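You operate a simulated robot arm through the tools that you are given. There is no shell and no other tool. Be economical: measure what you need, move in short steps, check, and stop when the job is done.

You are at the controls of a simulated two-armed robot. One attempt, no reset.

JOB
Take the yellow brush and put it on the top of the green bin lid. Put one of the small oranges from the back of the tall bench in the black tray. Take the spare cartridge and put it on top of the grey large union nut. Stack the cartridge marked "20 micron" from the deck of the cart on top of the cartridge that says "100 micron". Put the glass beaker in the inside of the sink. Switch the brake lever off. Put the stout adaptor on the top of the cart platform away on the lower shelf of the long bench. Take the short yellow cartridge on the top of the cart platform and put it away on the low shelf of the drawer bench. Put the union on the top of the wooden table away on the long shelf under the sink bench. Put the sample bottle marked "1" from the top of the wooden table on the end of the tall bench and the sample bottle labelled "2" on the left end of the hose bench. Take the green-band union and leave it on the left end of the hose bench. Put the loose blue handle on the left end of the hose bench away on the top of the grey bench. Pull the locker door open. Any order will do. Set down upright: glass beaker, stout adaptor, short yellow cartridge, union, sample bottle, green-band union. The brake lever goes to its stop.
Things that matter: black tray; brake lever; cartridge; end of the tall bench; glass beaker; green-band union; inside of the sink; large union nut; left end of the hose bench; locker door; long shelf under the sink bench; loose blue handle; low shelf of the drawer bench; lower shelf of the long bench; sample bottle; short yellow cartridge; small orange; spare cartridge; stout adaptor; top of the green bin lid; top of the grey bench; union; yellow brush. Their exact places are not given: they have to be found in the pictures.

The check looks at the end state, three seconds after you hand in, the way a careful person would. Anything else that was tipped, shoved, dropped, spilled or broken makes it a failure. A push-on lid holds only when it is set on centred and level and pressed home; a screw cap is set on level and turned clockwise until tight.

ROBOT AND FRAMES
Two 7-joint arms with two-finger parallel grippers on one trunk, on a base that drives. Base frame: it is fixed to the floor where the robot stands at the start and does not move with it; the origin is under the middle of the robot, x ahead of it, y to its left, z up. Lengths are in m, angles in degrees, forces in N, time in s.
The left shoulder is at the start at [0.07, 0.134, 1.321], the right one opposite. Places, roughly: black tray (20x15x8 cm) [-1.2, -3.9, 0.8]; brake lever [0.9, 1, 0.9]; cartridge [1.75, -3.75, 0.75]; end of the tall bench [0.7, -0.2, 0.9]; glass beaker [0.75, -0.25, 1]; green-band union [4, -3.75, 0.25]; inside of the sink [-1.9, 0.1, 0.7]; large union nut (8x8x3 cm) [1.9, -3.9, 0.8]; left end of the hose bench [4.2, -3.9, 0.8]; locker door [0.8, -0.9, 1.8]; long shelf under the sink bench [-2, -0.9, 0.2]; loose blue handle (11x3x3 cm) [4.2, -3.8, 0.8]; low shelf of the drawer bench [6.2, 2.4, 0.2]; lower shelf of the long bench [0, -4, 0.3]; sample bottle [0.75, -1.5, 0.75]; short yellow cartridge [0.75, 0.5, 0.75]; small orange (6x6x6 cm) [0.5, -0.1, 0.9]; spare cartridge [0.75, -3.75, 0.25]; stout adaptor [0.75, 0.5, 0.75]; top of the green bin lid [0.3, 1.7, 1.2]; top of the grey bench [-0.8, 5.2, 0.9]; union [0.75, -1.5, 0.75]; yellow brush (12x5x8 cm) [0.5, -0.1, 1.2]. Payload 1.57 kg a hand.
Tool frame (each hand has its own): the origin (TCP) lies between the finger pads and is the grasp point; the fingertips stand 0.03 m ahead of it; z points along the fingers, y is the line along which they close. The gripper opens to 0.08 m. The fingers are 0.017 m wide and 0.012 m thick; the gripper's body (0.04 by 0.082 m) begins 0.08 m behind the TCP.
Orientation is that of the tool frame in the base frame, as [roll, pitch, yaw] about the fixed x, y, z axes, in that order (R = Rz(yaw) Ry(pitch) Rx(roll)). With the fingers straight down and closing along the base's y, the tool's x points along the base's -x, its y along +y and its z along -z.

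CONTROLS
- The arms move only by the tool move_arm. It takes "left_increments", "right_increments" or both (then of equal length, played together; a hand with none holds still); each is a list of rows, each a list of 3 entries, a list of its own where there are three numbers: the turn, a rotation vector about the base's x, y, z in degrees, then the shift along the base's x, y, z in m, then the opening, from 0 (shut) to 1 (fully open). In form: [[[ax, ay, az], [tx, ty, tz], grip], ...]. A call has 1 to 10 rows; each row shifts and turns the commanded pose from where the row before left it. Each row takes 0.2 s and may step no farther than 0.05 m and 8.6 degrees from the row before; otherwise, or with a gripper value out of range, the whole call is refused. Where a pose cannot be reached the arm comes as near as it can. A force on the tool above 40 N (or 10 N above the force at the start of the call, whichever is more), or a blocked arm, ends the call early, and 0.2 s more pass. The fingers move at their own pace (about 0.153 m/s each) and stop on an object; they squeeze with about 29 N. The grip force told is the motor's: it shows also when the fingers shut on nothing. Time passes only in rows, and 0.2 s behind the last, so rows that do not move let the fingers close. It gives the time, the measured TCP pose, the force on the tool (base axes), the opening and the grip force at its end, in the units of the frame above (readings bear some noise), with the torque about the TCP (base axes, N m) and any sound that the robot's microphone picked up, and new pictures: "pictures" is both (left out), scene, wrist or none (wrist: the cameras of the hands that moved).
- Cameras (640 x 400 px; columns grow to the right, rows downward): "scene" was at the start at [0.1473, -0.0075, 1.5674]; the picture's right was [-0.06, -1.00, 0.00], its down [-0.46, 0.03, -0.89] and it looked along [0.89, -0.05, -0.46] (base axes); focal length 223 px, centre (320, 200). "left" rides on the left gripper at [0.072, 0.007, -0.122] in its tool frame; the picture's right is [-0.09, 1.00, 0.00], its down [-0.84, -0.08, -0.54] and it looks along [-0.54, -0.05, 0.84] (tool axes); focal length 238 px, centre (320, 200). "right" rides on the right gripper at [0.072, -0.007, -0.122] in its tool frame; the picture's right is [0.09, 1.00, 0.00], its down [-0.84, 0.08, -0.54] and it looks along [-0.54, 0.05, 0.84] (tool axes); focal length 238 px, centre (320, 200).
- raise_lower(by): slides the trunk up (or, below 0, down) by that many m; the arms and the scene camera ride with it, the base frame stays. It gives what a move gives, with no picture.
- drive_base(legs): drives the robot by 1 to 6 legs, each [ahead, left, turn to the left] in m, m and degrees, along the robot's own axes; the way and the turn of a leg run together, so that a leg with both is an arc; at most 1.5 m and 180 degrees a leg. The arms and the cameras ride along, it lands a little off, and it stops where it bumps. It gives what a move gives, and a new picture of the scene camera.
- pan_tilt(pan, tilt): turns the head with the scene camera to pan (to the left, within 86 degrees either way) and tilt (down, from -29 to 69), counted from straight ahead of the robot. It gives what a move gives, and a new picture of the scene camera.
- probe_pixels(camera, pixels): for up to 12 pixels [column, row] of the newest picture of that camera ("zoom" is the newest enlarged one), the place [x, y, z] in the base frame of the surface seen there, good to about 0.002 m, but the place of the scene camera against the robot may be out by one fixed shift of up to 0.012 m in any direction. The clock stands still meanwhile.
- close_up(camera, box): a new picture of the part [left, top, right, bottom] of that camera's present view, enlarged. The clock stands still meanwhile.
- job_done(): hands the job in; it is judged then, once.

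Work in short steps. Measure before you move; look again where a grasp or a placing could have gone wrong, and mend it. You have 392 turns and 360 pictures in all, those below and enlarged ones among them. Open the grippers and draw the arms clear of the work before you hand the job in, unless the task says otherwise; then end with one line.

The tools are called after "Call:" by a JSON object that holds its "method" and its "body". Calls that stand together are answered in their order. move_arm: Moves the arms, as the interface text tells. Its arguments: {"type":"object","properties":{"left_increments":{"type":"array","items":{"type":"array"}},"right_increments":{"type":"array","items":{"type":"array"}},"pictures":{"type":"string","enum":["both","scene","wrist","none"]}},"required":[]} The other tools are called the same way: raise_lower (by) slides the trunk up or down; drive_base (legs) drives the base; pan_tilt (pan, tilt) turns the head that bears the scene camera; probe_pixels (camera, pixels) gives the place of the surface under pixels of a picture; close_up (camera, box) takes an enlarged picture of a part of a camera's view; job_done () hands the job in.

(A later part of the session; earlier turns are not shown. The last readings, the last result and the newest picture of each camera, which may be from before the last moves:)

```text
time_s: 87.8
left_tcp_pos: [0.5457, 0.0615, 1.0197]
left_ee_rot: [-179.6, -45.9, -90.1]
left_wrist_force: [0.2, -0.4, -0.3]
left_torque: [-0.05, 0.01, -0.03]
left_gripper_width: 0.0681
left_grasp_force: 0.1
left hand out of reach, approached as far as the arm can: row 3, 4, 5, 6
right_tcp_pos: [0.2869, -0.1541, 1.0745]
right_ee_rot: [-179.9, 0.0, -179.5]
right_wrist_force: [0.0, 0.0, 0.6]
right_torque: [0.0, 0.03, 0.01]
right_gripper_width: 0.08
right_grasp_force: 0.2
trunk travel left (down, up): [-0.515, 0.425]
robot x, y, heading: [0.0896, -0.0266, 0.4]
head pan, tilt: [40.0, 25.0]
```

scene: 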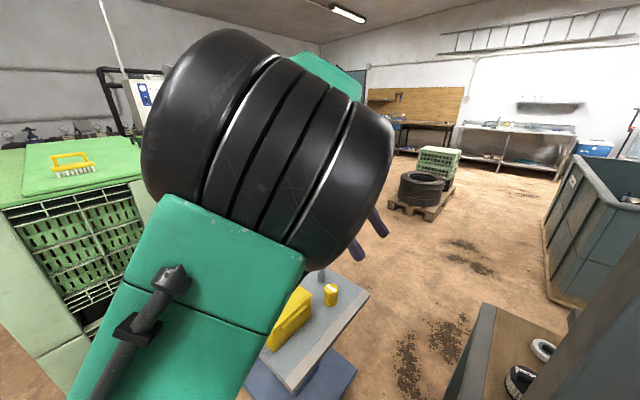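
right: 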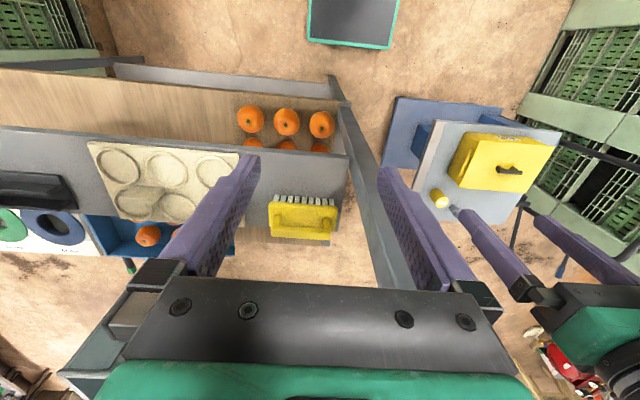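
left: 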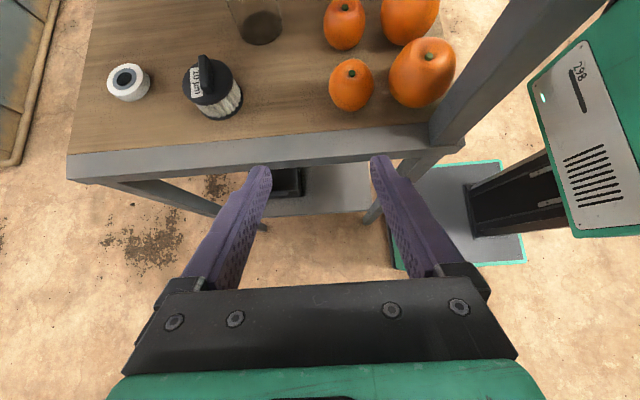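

Too folded when close; back the base up 0.1 m so the arm works more extended.

Call:
{"method": "drive_base", "body": {"legs": [[-0.1, 0, 0]]}}

Call:
{"method": "move_arm", "body": {"left_increments": [[[0, 0, 0], [0.03, 0, 0], 0.85], [[0, 0, 0], [0.025, -0.015, -0.01], 0.85], [[0, 0, 0], [0, -0.03, -0.01], 0.85], [[0, 0, 0], [0, -0.03, -0.01], 0.85], [[0, 0, 0], [0, -0.02, 0], 0.85]], "pictures": "both"}}

```text
time_s: 89.0
left_tcp_pos: [0.4475, 0.0628, 1.0154]
left_ee_rot: [179.8, -46.0, -89.4]
left_wrist_force: [0.3, 0.6, 0.4]
left_torque: [-0.02, 0.01, 0.02]
left_gripper_width: 0.0682
left_grasp_force: 0.0
right_tcp_pos: [0.1865, -0.1538, 1.0749]
right_ee_rot: [-179.9, 0.2, -179.6]
right_wrist_force: [0.6, -0.2, 0.0]
right_torque: [-0.01, -0.01, 0.02]
right_gripper_width: 0.0801
right_grasp_force: 0.1
trunk travel left (down, up): [-0.515, 0.425]
robot x, y, heading: [-0.0069, -0.0271, 0.7]
head pan, tilt: [40.0, 25.0]
```

scene: 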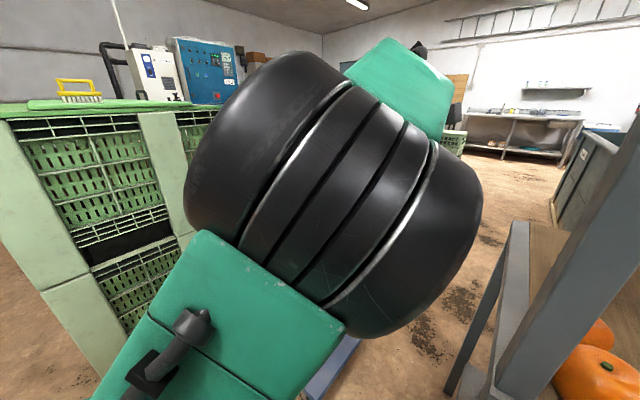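

```text
time_s: 90.2
left_tcp_pos: [0.5219, -0.0146, 0.9984]
left_ee_rot: [-180.0, -47.4, -88.6]
left_wrist_force: [-0.1, -0.6, -1.4]
left_torque: [0.02, 0.0, -0.02]
left_gripper_width: 0.068
left_grasp_force: 0.0
left hand out of reach, approached as far as the arm can: row 4, 5
right_tcp_pos: [0.1871, -0.1545, 1.0754]
right_ee_rot: [180.0, 0.0, -179.5]
right_wrist_force: [0.5, -0.2, 0.4]
right_torque: [0.01, 0.03, -0.01]
right_gripper_width: 0.0799
right_grasp_force: 0.1
trunk travel left (down, up): [-0.515, 0.425]
robot x, y, heading: [-0.0051, -0.027, 0.3]
head pan, tilt: [40.0, 25.0]
```

scene: 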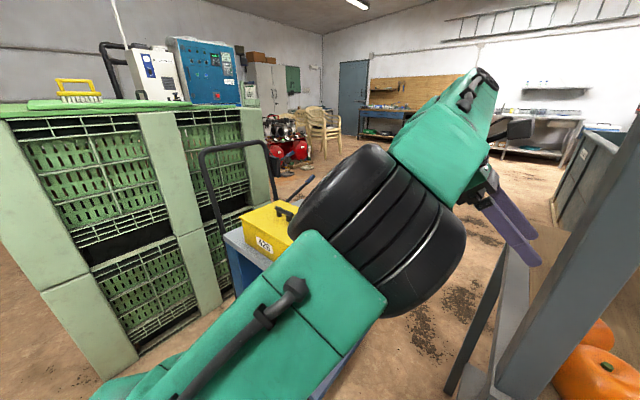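
left: 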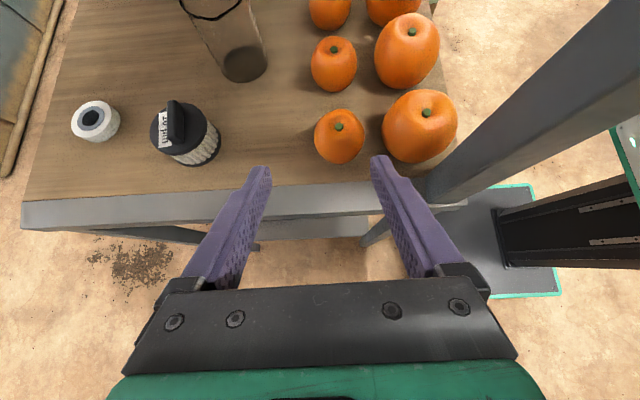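

Near: the orange is at (338,137) ahead of the fingers. Shift the base right 0.06 to ease the arm, then probe.

Call:
{"method": "drive_base", "body": {"legs": [[-0.02, -0.06, 0]]}}

Call:
{"method": "move_arm", "body": {"left_increments": [[[0, 0, 0], [0, 0, -0.02], 0.85], [[0, 0, 0], [0, 0, -0.01], 0.85]], "pictures": "wrist"}}

```text
time_s: 91.1
left_tcp_pos: [0.5035, -0.0737, 0.9929]
left_ee_rot: [179.5, -47.0, -88.3]
left_wrist_force: [0.4, -0.3, -0.2]
left_torque: [-0.01, 0.03, 0.01]
left_gripper_width: 0.0679
left_grasp_force: 0.0
right_tcp_pos: [0.167, -0.215, 1.0744]
right_ee_rot: [179.9, 0.0, -179.5]
right_wrist_force: [-0.5, -1.0, 0.0]
right_torque: [0.02, -0.04, -0.04]
right_gripper_width: 0.08
right_grasp_force: 0.0
trunk travel left (down, up): [-0.515, 0.425]
robot x, y, heading: [-0.0297, -0.0897, 0.6]
head pan, tilt: [40.0, 25.0]
```

scene: 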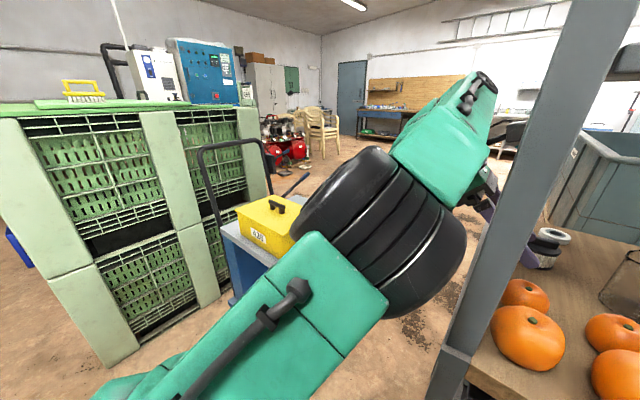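

```text
time_s: 91.7
left_tcp_pos: [0.5084, -0.0658, 0.9703]
left_ee_rot: [179.5, -48.0, -87.6]
left_wrist_force: [-0.4, -0.3, 0.7]
left_torque: [0.04, -0.02, 0.01]
left_gripper_width: 0.0681
left_grasp_force: 0.1
left hand out of reach, approached as far as the arm can: row 2
right_tcp_pos: [0.1674, -0.2135, 1.0756]
right_ee_rot: [-179.9, 0.2, -179.5]
right_wrist_force: [-0.2, 0.8, 0.2]
right_torque: [0.02, -0.01, 0.01]
right_gripper_width: 0.08
right_grasp_force: 0.0
trunk travel left (down, up): [-0.515, 0.425]
robot x, y, heading: [-0.03, -0.0909, 0.8]
head pan, tilt: [40.0, 25.0]
```

left: 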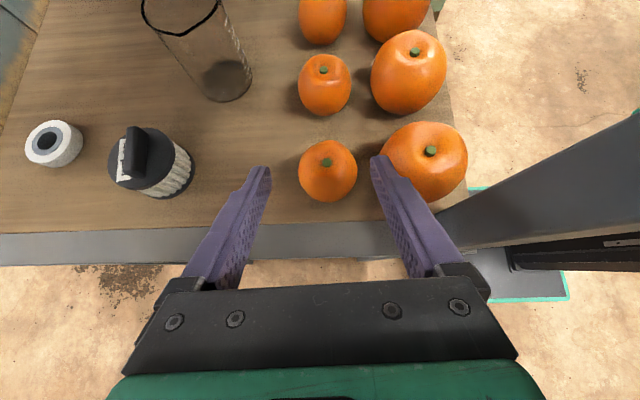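

Orange centre at (327,172). Probe its edges and the large neighbour.

Call:
{"method": "probe_pixels", "body": {"camera": "left", "pixels": [[301, 172], [327, 172], [353, 172], [327, 190], [327, 150], [388, 155], [425, 150], [327, 144]]}}

```text
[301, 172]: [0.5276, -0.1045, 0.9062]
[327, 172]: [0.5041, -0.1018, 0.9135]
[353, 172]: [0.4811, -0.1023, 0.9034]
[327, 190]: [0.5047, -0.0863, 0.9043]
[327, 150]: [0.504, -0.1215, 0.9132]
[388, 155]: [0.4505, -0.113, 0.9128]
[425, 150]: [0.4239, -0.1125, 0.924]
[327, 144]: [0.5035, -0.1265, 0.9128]
```

Orange centre ≈ [0.504,-0.106,0.887]. Lower by trunk 0.07 and nudge the hand −x 3 mm, −y 4 cm.

Call:
{"method": "raise_lower", "body": {"by": -0.045}}

Call:
{"method": "move_arm", "body": {"left_increments": [[[0, 0, 0], [-0.004, -0.02, -0.01], 0.85], [[0, 0, 0], [0, -0.02, -0.01], 0.85]], "pictures": "wrist"}}

```text
time_s: 92.6
left_tcp_pos: [0.5092, -0.0648, 0.9238]
left_ee_rot: [179.1, -47.9, -87.1]
left_wrist_force: [0.1, -0.1, -0.7]
left_torque: [0.03, 0.03, 0.03]
left_gripper_width: 0.068
left_grasp_force: 0.0
right_tcp_pos: [0.1669, -0.2134, 1.0301]
right_ee_rot: [-180.0, 0.2, -179.5]
right_wrist_force: [-0.1, 0.0, -0.2]
right_torque: [-0.01, 0.0, -0.02]
right_gripper_width: 0.08
right_grasp_force: 0.1
trunk travel left (down, up): [-0.47, 0.47]
robot x, y, heading: [-0.0282, -0.0924, 0.6]
head pan, tilt: [40.0, 25.0]
```

```text
time_s: 93.2
left_tcp_pos: [0.5264, -0.1012, 0.9068]
left_ee_rot: [179.4, -47.1, -88.1]
left_wrist_force: [-0.5, 0.5, -0.5]
left_torque: [0.04, 0.0, 0.0]
left_gripper_width: 0.0681
left_grasp_force: 0.1
left hand out of reach, approached as far as the arm can: row 1, 2
right_tcp_pos: [0.1675, -0.2144, 1.0295]
right_ee_rot: [179.9, 0.0, -179.5]
right_wrist_force: [0.3, 0.0, 0.3]
right_torque: [-0.01, -0.02, 0.0]
right_gripper_width: 0.0798
right_grasp_force: 0.0
trunk travel left (down, up): [-0.47, 0.47]
robot x, y, heading: [-0.0251, -0.0887, 0.6]
head pan, tilt: [40.0, 25.0]
```

left: 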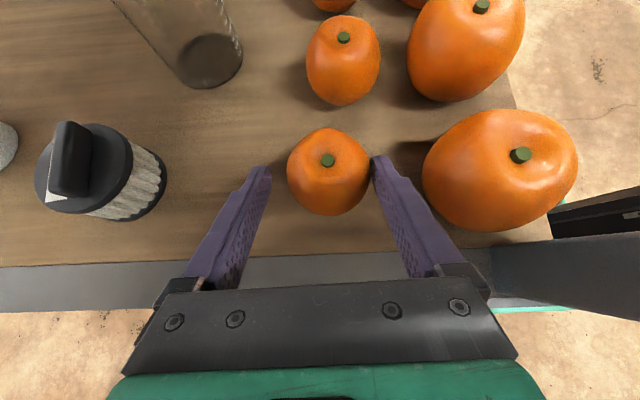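

The hand drifted +x by 2 cm; check the orange's present place before doing anything.

Call:
{"method": "probe_pixels", "body": {"camera": "left", "pixels": [[290, 172], [328, 165], [367, 172], [328, 205], [378, 165], [265, 175]]}}

```text
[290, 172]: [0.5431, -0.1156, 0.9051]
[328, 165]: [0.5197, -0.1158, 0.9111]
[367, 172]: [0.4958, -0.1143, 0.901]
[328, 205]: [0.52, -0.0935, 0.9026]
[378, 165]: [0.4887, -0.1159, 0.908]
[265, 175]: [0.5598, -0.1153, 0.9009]
```

The orange was nudged to [0.520,-0.117], now centred between the fingers; its centre lies 2 cm ahead of TCP, within the pads. Close now.

Call:
{"method": "move_arm", "body": {"left_increments": [[[0, 0, 0], [0, 0, 0], 0.7], [[0, 0, 0], [0, 0, 0], 0.4], [[0, 0, 0], [0, 0, 0], 0.4]], "pictures": "wrist"}}

```text
time_s: 94.0
left_tcp_pos: [0.5241, -0.1011, 0.9074]
left_ee_rot: [179.3, -47.1, -88.1]
left_wrist_force: [0.5, 0.7, 2.1]
left_torque: [-0.02, -0.04, -0.01]
left_gripper_width: 0.0557
left_grasp_force: 25.3
right_tcp_pos: [0.168, -0.2143, 1.0294]
right_ee_rot: [-180.0, 0.1, -179.5]
right_wrist_force: [0.6, 0.5, 0.2]
right_torque: [-0.03, -0.02, -0.01]
right_gripper_width: 0.0799
right_grasp_force: 0.1
trunk travel left (down, up): [-0.47, 0.47]
robot x, y, heading: [-0.0277, -0.0846, 0.6]
head pan, tilt: [40.0, 25.0]
```

left: 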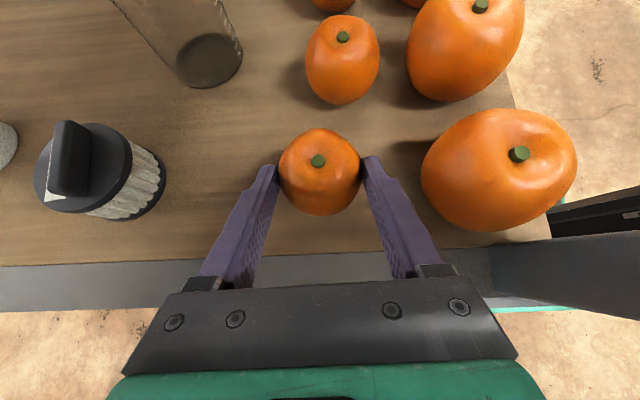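

Gripped at 0.056 m. Lift with the trunk, then back the hand away by driving left.

Call:
{"method": "raise_lower", "body": {"by": 0.07}}

Call:
{"method": "drive_base", "body": {"legs": [[0, 0.22, 0], [-0.4, 0, 0]]}}

Call:
{"method": "move_arm", "body": {"left_increments": [[[0, 0, 0], [0, 0, 0], 0.4]], "pictures": "wrist"}}

```text
time_s: 95.1
left_tcp_pos: [0.5241, -0.1017, 0.9775]
left_ee_rot: [179.2, -47.2, -88.2]
left_wrist_force: [-0.5, 0.3, -0.3]
left_torque: [0.0, -0.03, 0.01]
left_gripper_width: 0.0557
left_grasp_force: 24.7
right_tcp_pos: [0.1682, -0.2137, 1.1]
right_ee_rot: [180.0, 0.0, -179.4]
right_wrist_force: [0.1, 0.3, 0.5]
right_torque: [0.02, -0.02, 0.0]
right_gripper_width: 0.0803
right_grasp_force: 0.0
trunk travel left (down, up): [-0.54, 0.4]
robot x, y, heading: [-0.0277, -0.0901, 0.4]
head pan, tilt: [40.0, 25.0]
```

```text
time_s: 98.9
left_tcp_pos: [0.1208, 0.1135, 0.98]
left_ee_rot: [179.3, -47.1, -88.1]
left_wrist_force: [0.8, 0.2, -1.2]
left_torque: [0.01, 0.0, 0.02]
left_gripper_width: 0.0552
left_grasp_force: 25.0
right_tcp_pos: [-0.2352, 0.0019, 1.1006]
right_ee_rot: [180.0, 0.0, -179.6]
right_wrist_force: [-0.7, -0.4, 0.4]
right_torque: [-0.02, -0.03, 0.04]
right_gripper_width: 0.0804
right_grasp_force: 0.1
trunk travel left (down, up): [-0.54, 0.4]
robot x, y, heading: [-0.4297, 0.1283, 0.5]
head pan, tilt: [40.0, 25.0]
```

scene: 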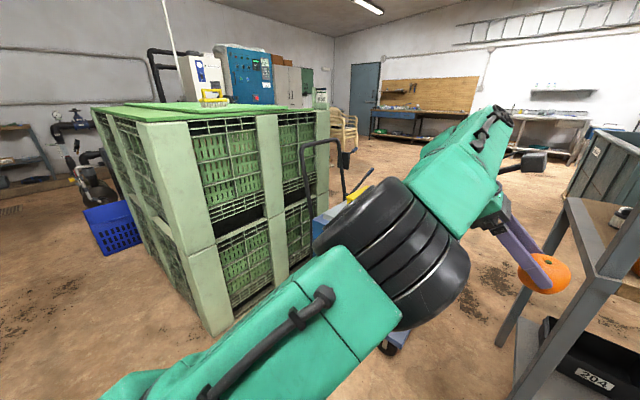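

```text
time_s: 99.3
left_tcp_pos: [0.1222, 0.114, 0.9779]
left_ee_rot: [179.1, -47.2, -87.9]
left_wrist_force: [-0.8, -1.7, 0.4]
left_torque: [-0.01, -0.01, -0.01]
left_gripper_width: 0.0557
left_grasp_force: 24.5
right_tcp_pos: [-0.2339, 0.0016, 1.1]
right_ee_rot: [-179.9, 0.0, -179.6]
right_wrist_force: [0.5, -1.1, 0.1]
right_torque: [0.02, 0.03, 0.0]
right_gripper_width: 0.0797
right_grasp_force: 0.0
trunk travel left (down, up): [-0.54, 0.4]
robot x, y, heading: [-0.4329, 0.126, 0.4]
head pan, tilt: [40.0, 25.0]
```

left: 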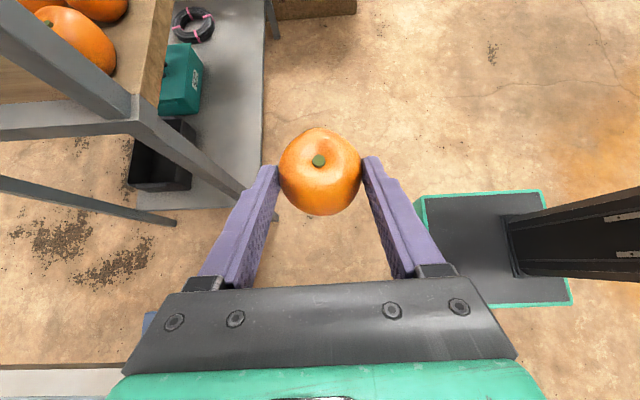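

Orange is secure. Turn right to face −y and look along the room.

Call:
{"method": "drive_base", "body": {"legs": [[-0.1, 0, 0], [0, 0, -90]]}}

Call:
{"method": "pan_tilt", "body": {"pan": 0, "tilt": 15}}

```text
time_s: 104.2
left_tcp_pos: [-0.5286, -0.4264, 0.9776]
left_ee_rot: [179.2, -47.2, -176.4]
left_wrist_force: [0.4, -0.2, -1.1]
left_torque: [0.0, -0.02, 0.02]
left_gripper_width: 0.0556
left_grasp_force: 25.5
right_tcp_pos: [-0.6524, -0.0728, 1.0996]
right_ee_rot: [180.0, -0.1, 92.0]
right_wrist_force: [-0.1, -0.4, 0.0]
right_torque: [-0.03, 0.0, -0.01]
right_gripper_width: 0.0801
right_grasp_force: 0.1
trunk travel left (down, up): [-0.54, 0.4]
robot x, y, heading: [-0.5338, 0.1273, -87.9]
head pan, tilt: [40.0, 25.0]
```

scene: 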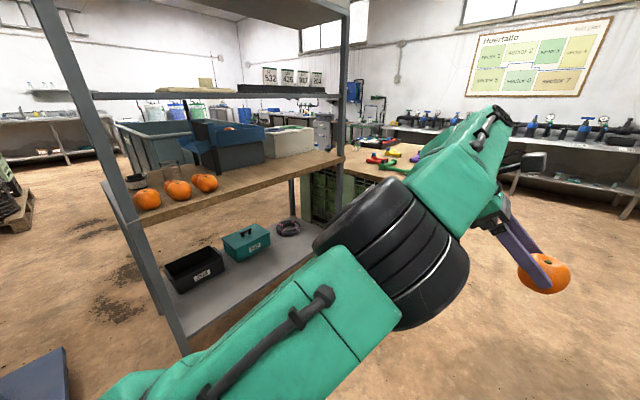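

```text
time_s: 105.2
left_tcp_pos: [-0.5281, -0.4263, 0.9781]
left_ee_rot: [179.3, -47.2, -176.5]
left_wrist_force: [0.5, 0.6, -0.5]
left_torque: [-0.01, -0.01, 0.01]
left_gripper_width: 0.0553
left_grasp_force: 24.9
right_tcp_pos: [-0.6516, -0.0718, 1.0997]
right_ee_rot: [-180.0, 0.0, 92.0]
right_wrist_force: [0.7, 0.4, 0.2]
right_torque: [0.01, -0.03, -0.02]
right_gripper_width: 0.0799
right_grasp_force: 0.0
trunk travel left (down, up): [-0.54, 0.4]
robot x, y, heading: [-0.5278, 0.1262, -88.1]
head pan, tilt: [0.0, 15.0]
```

scene: 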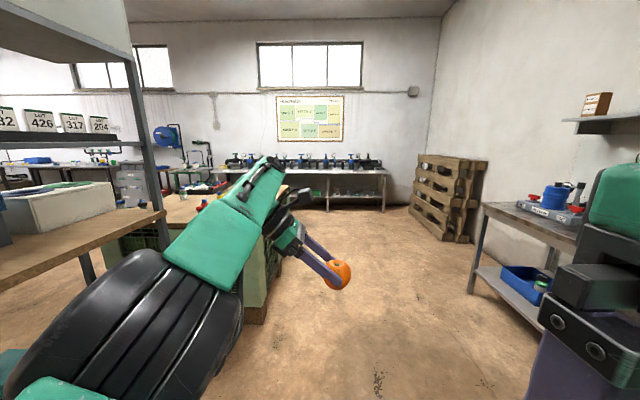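

The long bench with valves is at the far wall; corridor ahead is free. Shift right 0.3 and drive down to y≈−2.6.

Call:
{"method": "drive_base", "body": {"legs": [[0, -0.4, -2], [1.4, 0, 0], [1.3, 0, 0]]}}

Call:
{"method": "pan_tilt", "body": {"pan": 0, "tilt": 30}}

```text
time_s: 120.5
left_tcp_pos: [-0.9392, -3.1457, 0.9784]
left_ee_rot: [179.2, -47.1, -178.5]
left_wrist_force: [-0.2, 0.1, -0.7]
left_torque: [0.02, -0.01, -0.02]
left_gripper_width: 0.0552
left_grasp_force: 25.2
right_tcp_pos: [-1.0506, -2.787, 1.1008]
right_ee_rot: [-179.9, -0.1, 90.2]
right_wrist_force: [-0.5, 0.6, -0.2]
right_torque: [0.0, -0.02, 0.0]
right_gripper_width: 0.0797
right_grasp_force: 0.0
trunk travel left (down, up): [-0.54, 0.4]
robot x, y, heading: [-0.9246, -2.5931, -89.9]
head pan, tilt: [0.0, 15.0]
```

scene: 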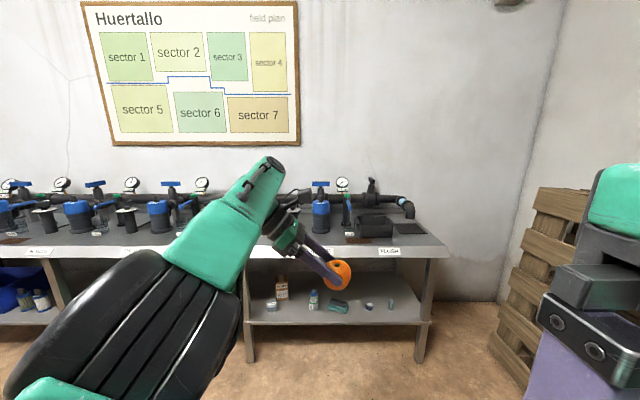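

```text
time_s: 121.3
left_tcp_pos: [-0.9392, -3.1456, 0.9781]
left_ee_rot: [179.4, -47.2, -178.4]
left_wrist_force: [0.1, -0.9, -0.2]
left_torque: [-0.07, -0.02, 0.01]
left_gripper_width: 0.0549
left_grasp_force: 25.4
right_tcp_pos: [-1.0507, -2.7869, 1.1012]
right_ee_rot: [-180.0, 0.1, 90.0]
right_wrist_force: [-0.3, 0.2, -0.4]
right_torque: [-0.01, 0.02, 0.02]
right_gripper_width: 0.0801
right_grasp_force: 0.1
trunk travel left (down, up): [-0.54, 0.4]
robot x, y, heading: [-0.9219, -2.5964, -90.1]
head pan, tilt: [0.0, 30.0]
```

scene: 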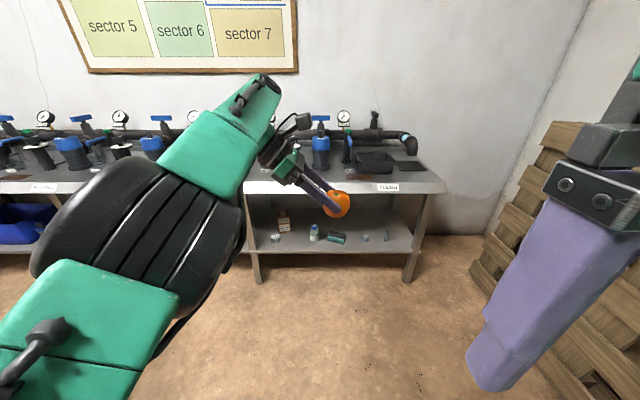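

Black tray is at (378,162). Enlarge the bench area and probe the tray.

Call:
{"method": "close_up", "body": {"camera": "scene", "box": [300, 110, 460, 210]}}

Call:
{"method": "probe_pixels", "body": {"camera": "scene", "pixels": [[375, 162], [358, 160], [392, 165], [375, 153], [375, 172], [350, 170], [393, 155], [410, 165], [440, 188], [260, 187], [300, 270], [395, 245]]}}

```text
4.00 times, centred on (380, 160) of scene
```

zoom: 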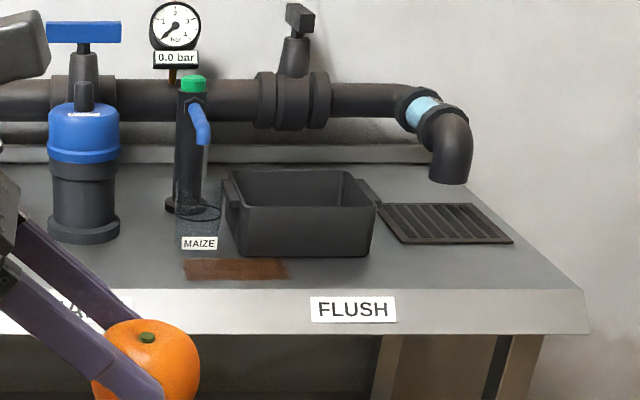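

```text
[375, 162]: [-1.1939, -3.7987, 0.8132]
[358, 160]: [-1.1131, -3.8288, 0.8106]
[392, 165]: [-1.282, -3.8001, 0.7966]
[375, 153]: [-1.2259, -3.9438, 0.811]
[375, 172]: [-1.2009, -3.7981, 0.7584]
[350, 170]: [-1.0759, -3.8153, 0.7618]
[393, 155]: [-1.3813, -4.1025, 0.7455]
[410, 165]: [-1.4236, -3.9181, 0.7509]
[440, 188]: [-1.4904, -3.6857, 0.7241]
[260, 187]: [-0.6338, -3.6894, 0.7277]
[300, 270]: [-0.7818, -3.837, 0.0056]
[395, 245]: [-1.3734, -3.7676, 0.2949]
```

Tray centre ≈ [-1.20,-3.87], floor ~0.755, rim 0.815. My leaned hand would come over the items to its left, so probe their heights.

Call:
{"method": "probe_pixels", "body": {"camera": "zoom", "pixels": [[193, 85], [200, 125], [190, 205], [85, 130], [85, 32], [85, 230], [175, 25], [298, 18], [300, 220], [290, 175], [180, 60], [140, 95]]}}

```text
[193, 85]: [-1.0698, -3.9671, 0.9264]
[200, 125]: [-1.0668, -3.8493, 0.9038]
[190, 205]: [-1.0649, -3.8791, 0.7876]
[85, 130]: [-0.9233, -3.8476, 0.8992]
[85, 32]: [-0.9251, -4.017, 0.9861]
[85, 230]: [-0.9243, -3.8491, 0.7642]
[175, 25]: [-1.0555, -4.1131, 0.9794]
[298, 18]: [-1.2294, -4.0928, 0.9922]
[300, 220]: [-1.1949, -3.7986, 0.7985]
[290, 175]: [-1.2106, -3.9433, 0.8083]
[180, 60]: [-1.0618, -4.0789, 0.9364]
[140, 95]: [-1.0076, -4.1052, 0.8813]
```

The tap beside the tray blocks a sideways hand. I yaw the hand +90° so that it reaches straight forward over the bench front instead.

Call:
{"method": "move_arm", "body": {"left_increments": [[[0, 0, 8.5], [0, 0, 0], 0.4], [[0, 0, 8.5], [0, 0, 0], 0.4], [[0, 0, 8.5], [0, 0, 0], 0.4], [[0, 0, 8.5], [0, 0, 0], 0.4], [[0, 0, 8.5], [0, 0, 0], 0.4], [[0, 0, 8.5], [0, 0, 0], 0.4], [[0, 0, 8.5], [0, 0, 0], 0.4], [[0, 0, 8.5], [0, 0, 0], 0.4], [[0, 0, 8.5], [0, 0, 0], 0.4], [[0, 0, 8.5], [0, 0, 0], 0.4]], "pictures": "scene"}}

```text
time_s: 123.5
left_tcp_pos: [-0.8906, -3.2854, 1.0305]
left_ee_rot: [179.3, -47.0, -110.5]
left_wrist_force: [0.3, -1.1, -1.1]
left_torque: [0.01, -0.01, -0.02]
left_gripper_width: 0.0552
left_grasp_force: 25.3
left hand out of reach, approached as far as the arm can: row 1, 2, 3, 4, 5, 6, 7, 8, 9, 10
right_tcp_pos: [-1.0505, -2.7869, 1.1001]
right_ee_rot: [180.0, 0.1, 90.1]
right_wrist_force: [1.1, 0.0, 0.8]
right_torque: [-0.01, 0.01, -0.01]
right_gripper_width: 0.0799
right_grasp_force: 0.3
trunk travel left (down, up): [-0.54, 0.4]
robot x, y, heading: [-0.9227, -2.5919, -89.8]
head pan, tilt: [0.0, 30.0]
```

scene: 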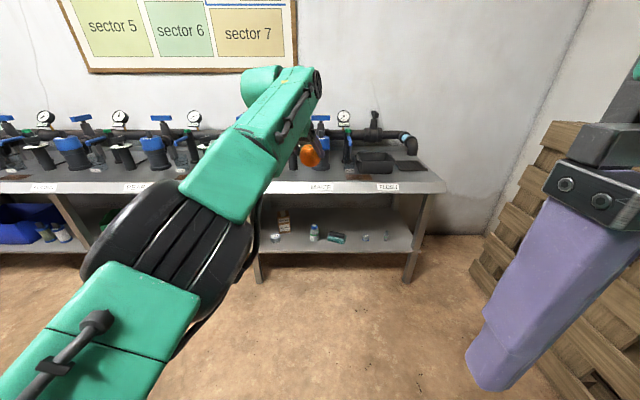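

Most of the yaw done (−110°). Finish the last 20°.

Call:
{"method": "move_arm", "body": {"left_increments": [[[0, 0, 7], [0.01, 0, 0], 0.4], [[0, 0, 7], [0.01, 0.01, 0], 0.4], [[0, 0, 6.5], [0.01, 0.01, 0], 0.4], [[0, 0, 0], [0, 0, 0], 0.4]], "pictures": "wrist"}}

```text
time_s: 124.5
left_tcp_pos: [-0.8903, -3.2857, 1.0312]
left_ee_rot: [179.3, -47.1, -110.4]
left_wrist_force: [0.1, 0.8, -1.2]
left_torque: [-0.01, 0.0, -0.02]
left_gripper_width: 0.0553
left_grasp_force: 24.7
left hand out of reach, approached as far as the arm can: row 1, 2, 3
right_tcp_pos: [-1.0506, -2.7884, 1.0996]
right_ee_rot: [179.9, 0.0, 90.1]
right_wrist_force: [-0.4, -0.5, -0.5]
right_torque: [-0.01, -0.01, 0.01]
right_gripper_width: 0.0798
right_grasp_force: 0.1
trunk travel left (down, up): [-0.54, 0.4]
robot x, y, heading: [-0.9278, -2.5909, -89.9]
head pan, tilt: [0.0, 30.0]
```

left: 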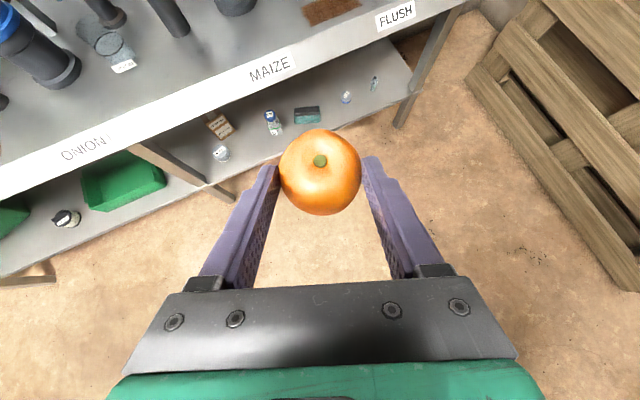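

20° off is fine. Check clearance to the pallet on the right before driving.

Call:
{"method": "probe_pixels", "body": {"camera": "scene", "pixels": [[500, 200], [540, 200], [480, 270], [530, 130], [520, 330]]}}

Call:
{"method": "probe_pixels", "body": {"camera": "left", "pixels": [[470, 90], [560, 180], [450, 20]]}}

```text
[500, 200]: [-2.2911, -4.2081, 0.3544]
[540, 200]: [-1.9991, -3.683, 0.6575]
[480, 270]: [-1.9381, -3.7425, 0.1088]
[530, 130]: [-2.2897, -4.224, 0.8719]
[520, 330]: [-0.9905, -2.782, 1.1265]
```

```text
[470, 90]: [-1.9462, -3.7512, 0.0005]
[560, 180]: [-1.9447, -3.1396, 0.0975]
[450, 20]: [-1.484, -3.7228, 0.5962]
```

Clear (pallet x < −1.94). Strafe right 0.30, forward 0.50, then check with the wrist view.

Call:
{"method": "drive_base", "body": {"legs": [[0, -0.3, 0], [0.5, 0, 0]]}}

Call:
{"method": "move_arm", "body": {"left_increments": [[[0, 0, 0], [0, 0, -0.02], 0.4]], "pictures": "wrist"}}

```text
time_s: 129.1
left_tcp_pos: [-1.182, -3.7889, 1.0314]
left_ee_rot: [179.3, -47.1, -110.1]
left_wrist_force: [0.0, -0.1, 0.0]
left_torque: [0.0, -0.01, -0.02]
left_gripper_width: 0.055
left_grasp_force: 24.6
right_tcp_pos: [-1.3442, -3.2903, 1.1005]
right_ee_rot: [179.9, 0.1, 90.4]
right_wrist_force: [0.2, 0.9, 0.1]
right_torque: [0.02, 0.02, -0.01]
right_gripper_width: 0.08
right_grasp_force: 0.1
trunk travel left (down, up): [-0.54, 0.4]
robot x, y, heading: [-1.2195, -3.0963, -89.8]
head pan, tilt: [0.0, 30.0]
```

scene: 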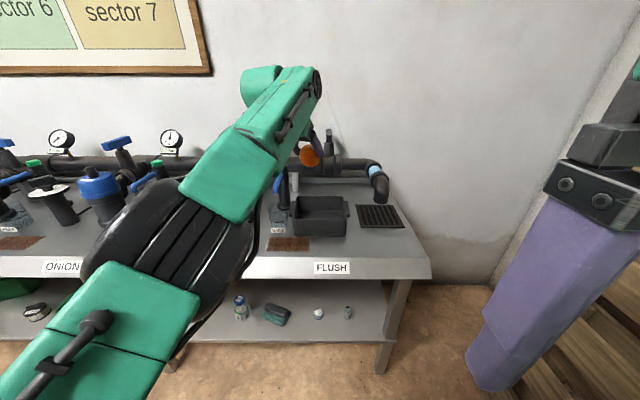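

```text
time_s: 129.5
left_tcp_pos: [-1.181, -3.7955, 1.0142]
left_ee_rot: [179.2, -46.9, -110.1]
left_wrist_force: [-0.5, -0.2, -1.1]
left_torque: [0.01, 0.02, 0.0]
left_gripper_width: 0.0549
left_grasp_force: 24.7
left hand out of reach, approached as far as the arm can: row 1
right_tcp_pos: [-1.3448, -3.2916, 1.1001]
right_ee_rot: [180.0, 0.0, 90.3]
right_wrist_force: [0.2, 0.7, 0.7]
right_torque: [0.03, -0.01, 0.0]
right_gripper_width: 0.08
right_grasp_force: 0.1
trunk travel left (down, up): [-0.54, 0.4]
robot x, y, heading: [-1.2187, -3.0978, -89.3]
head pan, tilt: [0.0, 30.0]
```

left: 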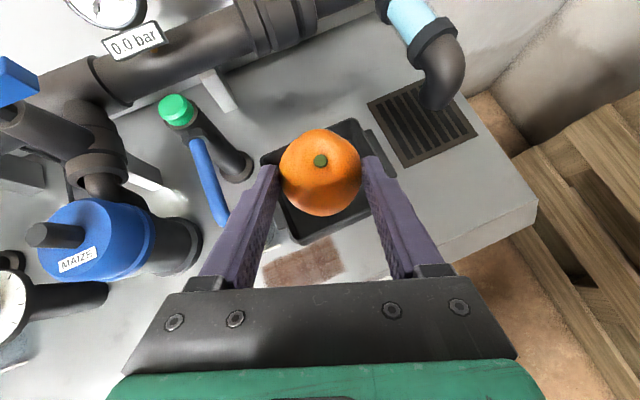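

Probe the tray with the wrist camera for an exact centre.

Call:
{"method": "probe_pixels", "body": {"camera": "left", "pixels": [[266, 156], [352, 122], [303, 241], [290, 210], [360, 190], [270, 165], [355, 205], [325, 228]]}}

```text
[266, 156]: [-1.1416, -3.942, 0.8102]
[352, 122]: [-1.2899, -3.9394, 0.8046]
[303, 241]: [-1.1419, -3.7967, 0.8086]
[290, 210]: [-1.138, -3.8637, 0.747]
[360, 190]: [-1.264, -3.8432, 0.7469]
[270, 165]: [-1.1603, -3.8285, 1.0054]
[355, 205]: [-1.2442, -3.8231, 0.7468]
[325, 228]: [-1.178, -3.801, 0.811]
```

Tray interior centre ≈ [-1.215,-3.87], floor 0.747. Drive forward 0.06, right 0.03, then lower 0.2.

Call:
{"method": "drive_base", "body": {"legs": [[0.06, -0.03, 0]]}}

Call:
{"method": "raise_lower", "body": {"by": -0.19}}

Call:
{"method": "move_arm", "body": {"left_increments": [[[0, 0, 0], [0, 0, 0], 0.4]], "pictures": "both"}}

```text
time_s: 130.5
left_tcp_pos: [-1.2106, -3.8545, 1.0128]
left_ee_rot: [179.2, -47.0, -110.1]
left_wrist_force: [-0.6, 0.5, -1.3]
left_torque: [0.02, -0.01, -0.02]
left_gripper_width: 0.055
left_grasp_force: 24.5
right_tcp_pos: [-1.375, -3.351, 1.1]
right_ee_rot: [180.0, 0.0, 90.5]
right_wrist_force: [-1.2, -0.8, 0.2]
right_torque: [0.04, 0.01, 0.02]
right_gripper_width: 0.08
right_grasp_force: 0.1
trunk travel left (down, up): [-0.54, 0.4]
robot x, y, heading: [-1.2474, -3.1577, -89.4]
head pan, tilt: [0.0, 30.0]
```

scene: 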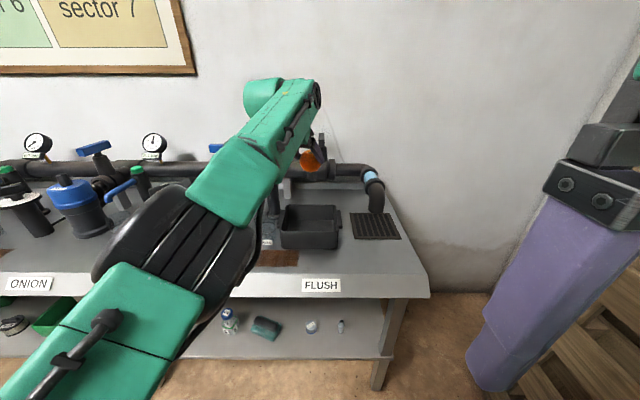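

```text
time_s: 132.5
left_tcp_pos: [-1.2109, -3.8541, 0.8239]
left_ee_rot: [179.2, -47.1, -110.0]
left_wrist_force: [0.0, 0.2, -1.1]
left_torque: [0.01, -0.01, -0.01]
left_gripper_width: 0.0549
left_grasp_force: 25.0
right_tcp_pos: [-1.3744, -3.3489, 0.9109]
right_ee_rot: [-180.0, 0.1, 90.3]
right_wrist_force: [0.4, -0.4, -0.2]
right_torque: [0.01, 0.0, -0.01]
right_gripper_width: 0.0797
right_grasp_force: 0.1
trunk travel left (down, up): [-0.35, 0.59]
robot x, y, heading: [-1.2532, -3.1546, -89.8]
head pan, tilt: [0.0, 30.0]
```

```text
time_s: 132.9
left_tcp_pos: [-1.21, -3.8543, 0.8245]
left_ee_rot: [179.2, -47.0, -109.9]
left_wrist_force: [-0.7, -0.4, -0.8]
left_torque: [0.01, 0.0, 0.01]
left_gripper_width: 0.055
left_grasp_force: 25.1
right_tcp_pos: [-1.375, -3.3499, 0.9108]
right_ee_rot: [-179.9, 0.2, 90.5]
right_wrist_force: [0.8, -0.2, 0.0]
right_torque: [0.03, 0.03, 0.01]
right_gripper_width: 0.0799
right_grasp_force: 0.0
trunk travel left (down, up): [-0.35, 0.59]
robot x, y, heading: [-1.2466, -3.1568, -89.7]
head pan, tilt: [0.0, 30.0]
```

scene: 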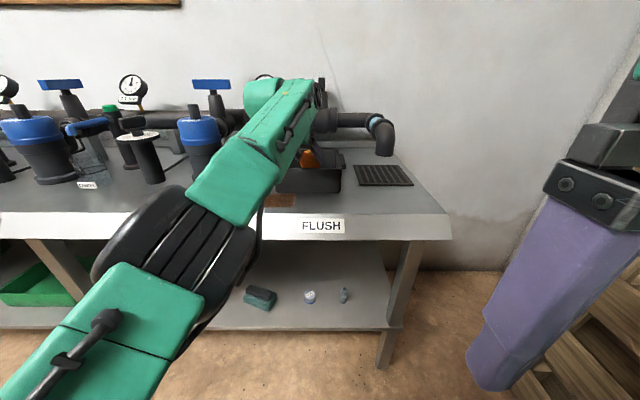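
left: 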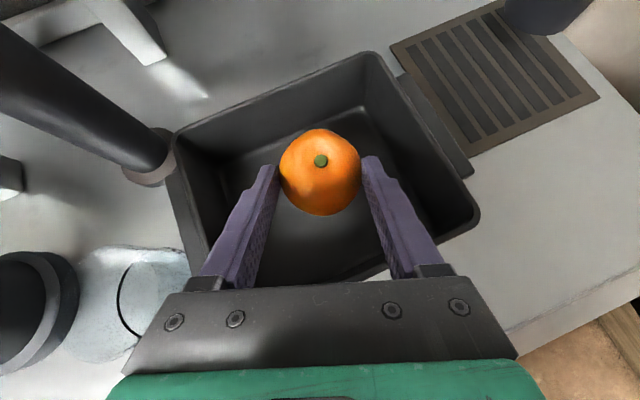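

Orange is over the tray's middle. Lower 0.03 and release, then raise.

Call:
{"method": "raise_lower", "body": {"by": -0.03}}

Call:
{"method": "move_arm", "body": {"left_increments": [[[0, 0, 0], [0, 0, 0], 0.6], [[0, 0, 0], [0, 0, 0], 0.75], [[0, 0, 0], [0, 0, 0], 1], [[0, 0, 0], [0, 0, 0], 1]], "pictures": "none"}}

Call:
{"method": "raise_lower", "body": {"by": 0.12}}

Call:
{"method": "close_up", "body": {"camera": "left", "box": [120, 20, 520, 300]}}

```text
time_s: 133.7
left_tcp_pos: [-1.2096, -3.8539, 0.796]
left_ee_rot: [179.3, -47.2, -110.1]
left_wrist_force: [0.1, -0.9, 5.5]
left_torque: [-0.16, 0.13, -0.01]
left_gripper_width: 0.0548
left_grasp_force: 24.6
right_tcp_pos: [-1.3735, -3.3491, 0.8804]
right_ee_rot: [-180.0, 0.1, 90.4]
right_wrist_force: [0.3, 0.4, 0.0]
right_torque: [-0.02, 0.04, -0.01]
right_gripper_width: 0.0801
right_grasp_force: 0.0
trunk travel left (down, up): [-0.32, 0.62]
robot x, y, heading: [-1.25, -3.151, -89.5]
head pan, tilt: [0.0, 30.0]
```

```text
time_s: 134.7
left_tcp_pos: [-1.2103, -3.8539, 0.7948]
left_ee_rot: [179.1, -47.0, -110.1]
left_wrist_force: [0.6, 0.3, 0.0]
left_torque: [0.01, -0.01, 0.0]
left_gripper_width: 0.0802
left_grasp_force: 0.2
right_tcp_pos: [-1.373, -3.3491, 0.8792]
right_ee_rot: [180.0, 0.1, 90.4]
right_wrist_force: [0.4, -0.6, -0.7]
right_torque: [0.01, 0.03, 0.0]
right_gripper_width: 0.08
right_grasp_force: 0.0
trunk travel left (down, up): [-0.32, 0.62]
robot x, y, heading: [-1.2513, -3.1557, -89.7]
head pan, tilt: [0.0, 30.0]
```

```text
time_s: 136.2
left_tcp_pos: [-1.2102, -3.8541, 0.9143]
left_ee_rot: [179.2, -47.0, -109.9]
left_wrist_force: [0.0, -0.5, 0.1]
left_torque: [0.01, 0.0, 0.0]
left_gripper_width: 0.0799
left_grasp_force: 0.0
right_tcp_pos: [-1.3746, -3.3493, 1.0013]
right_ee_rot: [-180.0, 0.1, 90.5]
right_wrist_force: [-0.6, -0.8, 0.2]
right_torque: [-0.01, -0.02, 0.02]
right_gripper_width: 0.0801
right_grasp_force: 0.1
trunk travel left (down, up): [-0.44, 0.5]
robot x, y, heading: [-1.2493, -3.1544, -89.7]
head pan, tilt: [0.0, 30.0]
```

```text
1.43 times, centred on (320, 160) of left
```

zoom: 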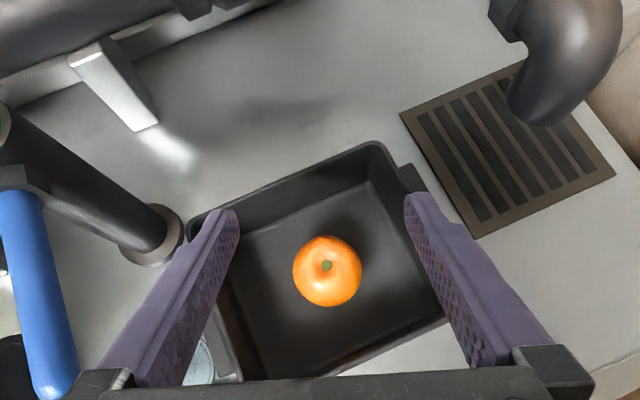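

Orange rests in the tray. Using base and trunk moves with a fixed hand pose works best. Back off and travel left (+x) along the long bench to look for the spare cartridge and nut.

Call:
{"method": "drive_base", "body": {"legs": [[-0.45, 0, 0], [0, 1.0, 0], [0, 1.0, 0]]}}

Call:
{"method": "pan_tilt", "body": {"pan": 20, "tilt": 25}}

```text
time_s: 148.4
left_tcp_pos: [0.7753, -3.4146, 0.9148]
left_ee_rot: [179.2, -47.1, -111.2]
left_wrist_force: [-0.2, 0.0, 0.4]
left_torque: [0.01, 0.0, 0.04]
left_gripper_width: 0.0801
left_grasp_force: 0.1
right_tcp_pos: [0.6209, -2.9073, 1.0008]
right_ee_rot: [-180.0, 0.1, 89.3]
right_wrist_force: [0.5, -0.4, -0.1]
right_torque: [0.0, 0.02, -0.04]
right_gripper_width: 0.0802
right_grasp_force: 0.1
trunk travel left (down, up): [-0.44, 0.5]
robot x, y, heading: [0.7535, -2.7137, -90.6]
head pan, tilt: [0.0, 30.0]
```

scene: 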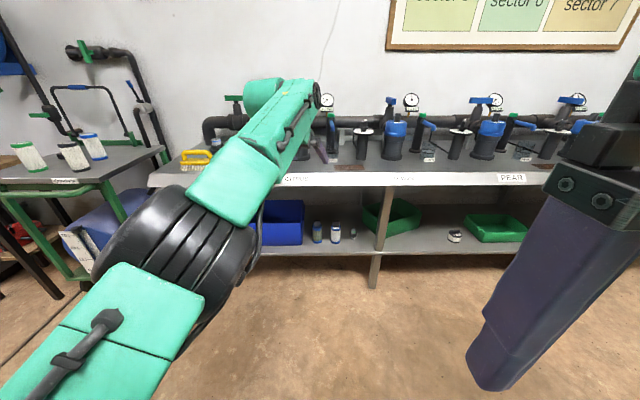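

```text
time_s: 149.3
left_tcp_pos: [0.7751, -3.4149, 0.9147]
left_ee_rot: [179.3, -47.0, -111.3]
left_wrist_force: [0.6, 0.0, -0.5]
left_torque: [0.03, -0.01, -0.01]
left_gripper_width: 0.0802
left_grasp_force: 0.1
right_tcp_pos: [0.6212, -2.9069, 0.9998]
right_ee_rot: [180.0, 0.1, 89.3]
right_wrist_force: [-0.7, 0.4, -0.4]
right_torque: [-0.01, 0.0, 0.0]
right_gripper_width: 0.0801
right_grasp_force: 0.0
trunk travel left (down, up): [-0.44, 0.5]
robot x, y, heading: [0.7545, -2.7124, -90.5]
head pan, tilt: [20.0, 25.0]
```

scene: 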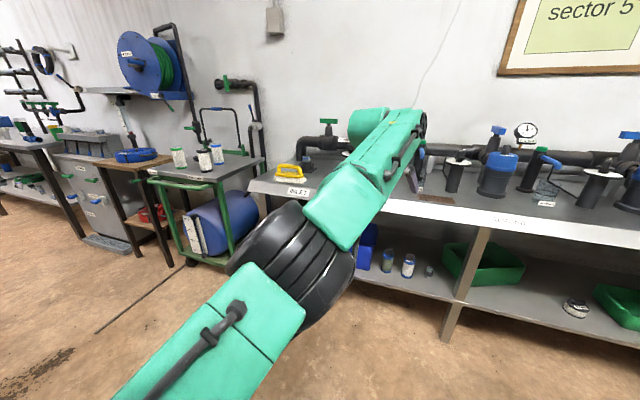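

The cart at left has three cartridges on its deck; the shelf holds small cartridges at (388,260),(408,265). Enlarge both.

Call:
{"method": "close_up", "body": {"camera": "scene", "box": [140, 120, 270, 200]}}

Call:
{"method": "close_up", "body": {"camera": "scene", "box": [350, 220, 510, 320]}}

Call:
{"method": "probe_pixels", "body": {"camera": "scene", "pixels": [[180, 150], [205, 155], [217, 147], [180, 165], [205, 168], [388, 252], [408, 258], [428, 267], [400, 280], [450, 290]]}}

```text
4.92 times, centred on (205, 160) of scene
```

zoom: 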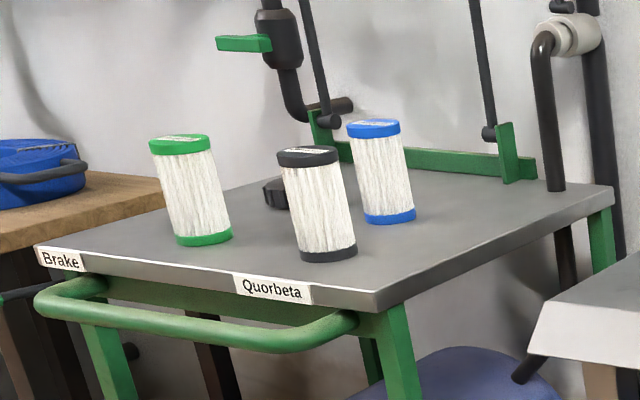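

```text
4.00 times, centred on (430, 270) of scene
```

zoom: 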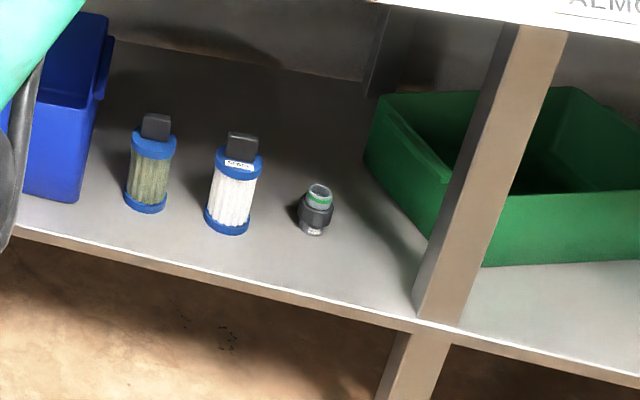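

```text
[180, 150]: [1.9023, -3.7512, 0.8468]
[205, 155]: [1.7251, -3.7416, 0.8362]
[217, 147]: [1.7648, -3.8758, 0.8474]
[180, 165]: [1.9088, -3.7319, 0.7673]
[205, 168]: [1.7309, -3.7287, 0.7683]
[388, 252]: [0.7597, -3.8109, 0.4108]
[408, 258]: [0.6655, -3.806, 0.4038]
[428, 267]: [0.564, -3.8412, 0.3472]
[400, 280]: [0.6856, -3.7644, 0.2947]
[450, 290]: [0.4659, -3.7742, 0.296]
```

Read the tag on the white cartridge (408,258) and the deck cartridges' tops.

Call:
{"method": "close_up", "body": {"camera": "scene", "box": [375, 240, 439, 280]}}

Call:
{"method": "close_up", "body": {"camera": "scene", "box": [165, 140, 229, 180]}}

```text
10.00 times, centred on (407, 260) of scene
```

zoom: 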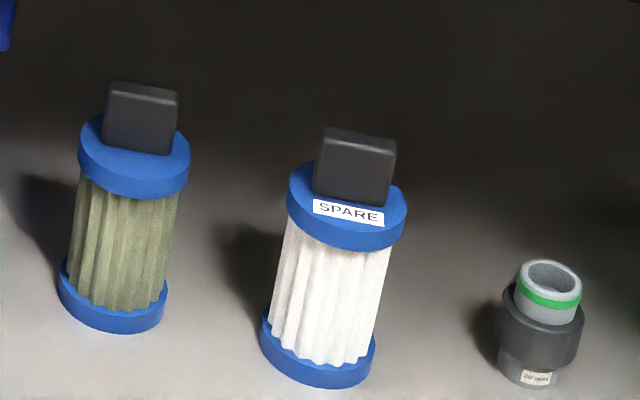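

```text
10.00 times, centred on (197, 160) of scene
```

zoom: 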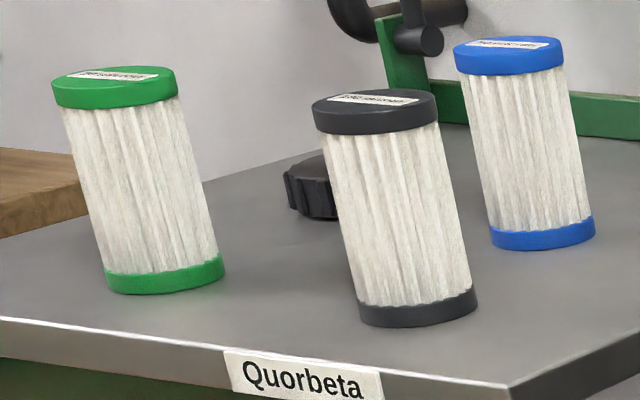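

SPARE is confirmed: the white one at [0.666,-3.806] with a dark grip block on top (z≈0.41), shelf z 0.296. Try lowering the left hand relative to the shoulder and view.

Call:
{"method": "move_arm", "body": {"left_increments": [[[0, 0, 0], [0, 0, -0.03], 1], [[0, 0, 0], [0, 0, -0.03], 1], [[0, 0, 0], [0, 0, -0.03], 1], [[0, 0, 0], [0, 0, -0.03], 1], [[0, 0, 0], [0, 0, -0.03], 1]], "pictures": "scene"}}

```text
time_s: 150.5
left_tcp_pos: [0.7778, -3.4493, 0.7711]
left_ee_rot: [179.1, -47.1, -111.3]
left_wrist_force: [-0.1, -0.3, -0.3]
left_torque: [-0.02, -0.02, 0.01]
left_gripper_width: 0.0801
left_grasp_force: 0.0
left hand out of reach, approached as far as the arm can: row 1, 2, 3, 4, 5
right_tcp_pos: [0.6217, -2.9073, 1.0005]
right_ee_rot: [-180.0, 0.0, 89.2]
right_wrist_force: [0.3, 0.6, 0.5]
right_torque: [-0.01, 0.0, 0.05]
right_gripper_width: 0.08
right_grasp_force: 0.1
trunk travel left (down, up): [-0.44, 0.5]
robot x, y, heading: [0.7528, -2.7159, -90.5]
head pan, tilt: [20.0, 25.0]
```

scene: 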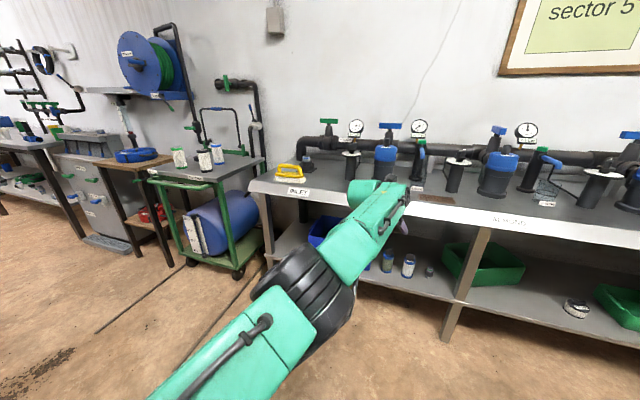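

Works. Turn base +20° left so the hand points straight at −y.

Call:
{"method": "drive_base", "body": {"legs": [[0, 0, 21]]}}

Call:
{"method": "raise_lower", "body": {"by": -0.32}}

```text
time_s: 152.1
left_tcp_pos: [1.0065, -3.4279, 0.7698]
left_ee_rot: [179.4, -46.8, -94.7]
left_wrist_force: [0.1, 0.3, 0.3]
left_torque: [-0.03, 0.02, 0.01]
left_gripper_width: 0.0799
left_grasp_force: 0.1
right_tcp_pos: [0.7027, -2.954, 1.0012]
right_ee_rot: [180.0, 0.0, 105.9]
right_wrist_force: [-0.2, -0.8, -0.9]
right_torque: [0.03, 0.02, 0.05]
right_gripper_width: 0.0798
right_grasp_force: 0.3
trunk travel left (down, up): [-0.44, 0.5]
robot x, y, heading: [0.771, -2.734, -74.3]
head pan, tilt: [20.0, 25.0]
stopped in leg 1: the robot was blocked; the commanded pose is now the measured one
```

scene: 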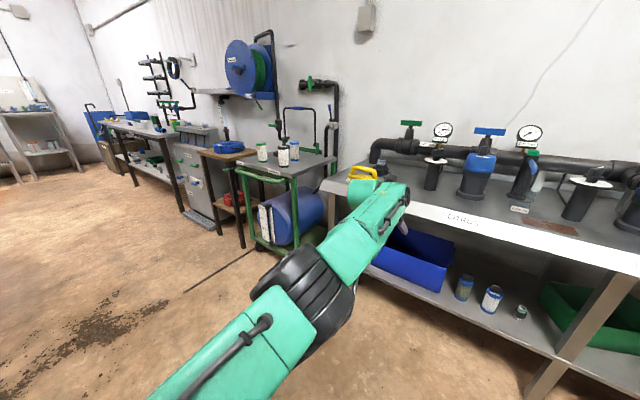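

```text
time_s: 155.3
left_tcp_pos: [1.0066, -3.4273, 0.4511]
left_ee_rot: [179.3, -47.2, -94.6]
left_wrist_force: [0.7, 0.1, -0.7]
left_torque: [-0.02, 0.03, -0.01]
left_gripper_width: 0.0796
left_grasp_force: 0.1
right_tcp_pos: [0.7028, -2.9526, 0.6799]
right_ee_rot: [-179.9, 0.1, 105.9]
right_wrist_force: [-0.6, -0.1, -0.5]
right_torque: [-0.01, 0.01, 0.01]
right_gripper_width: 0.08
right_grasp_force: 0.0
trunk travel left (down, up): [-0.12, 0.82]
robot x, y, heading: [0.77, -2.7335, -73.9]
head pan, tilt: [20.0, 25.0]
```

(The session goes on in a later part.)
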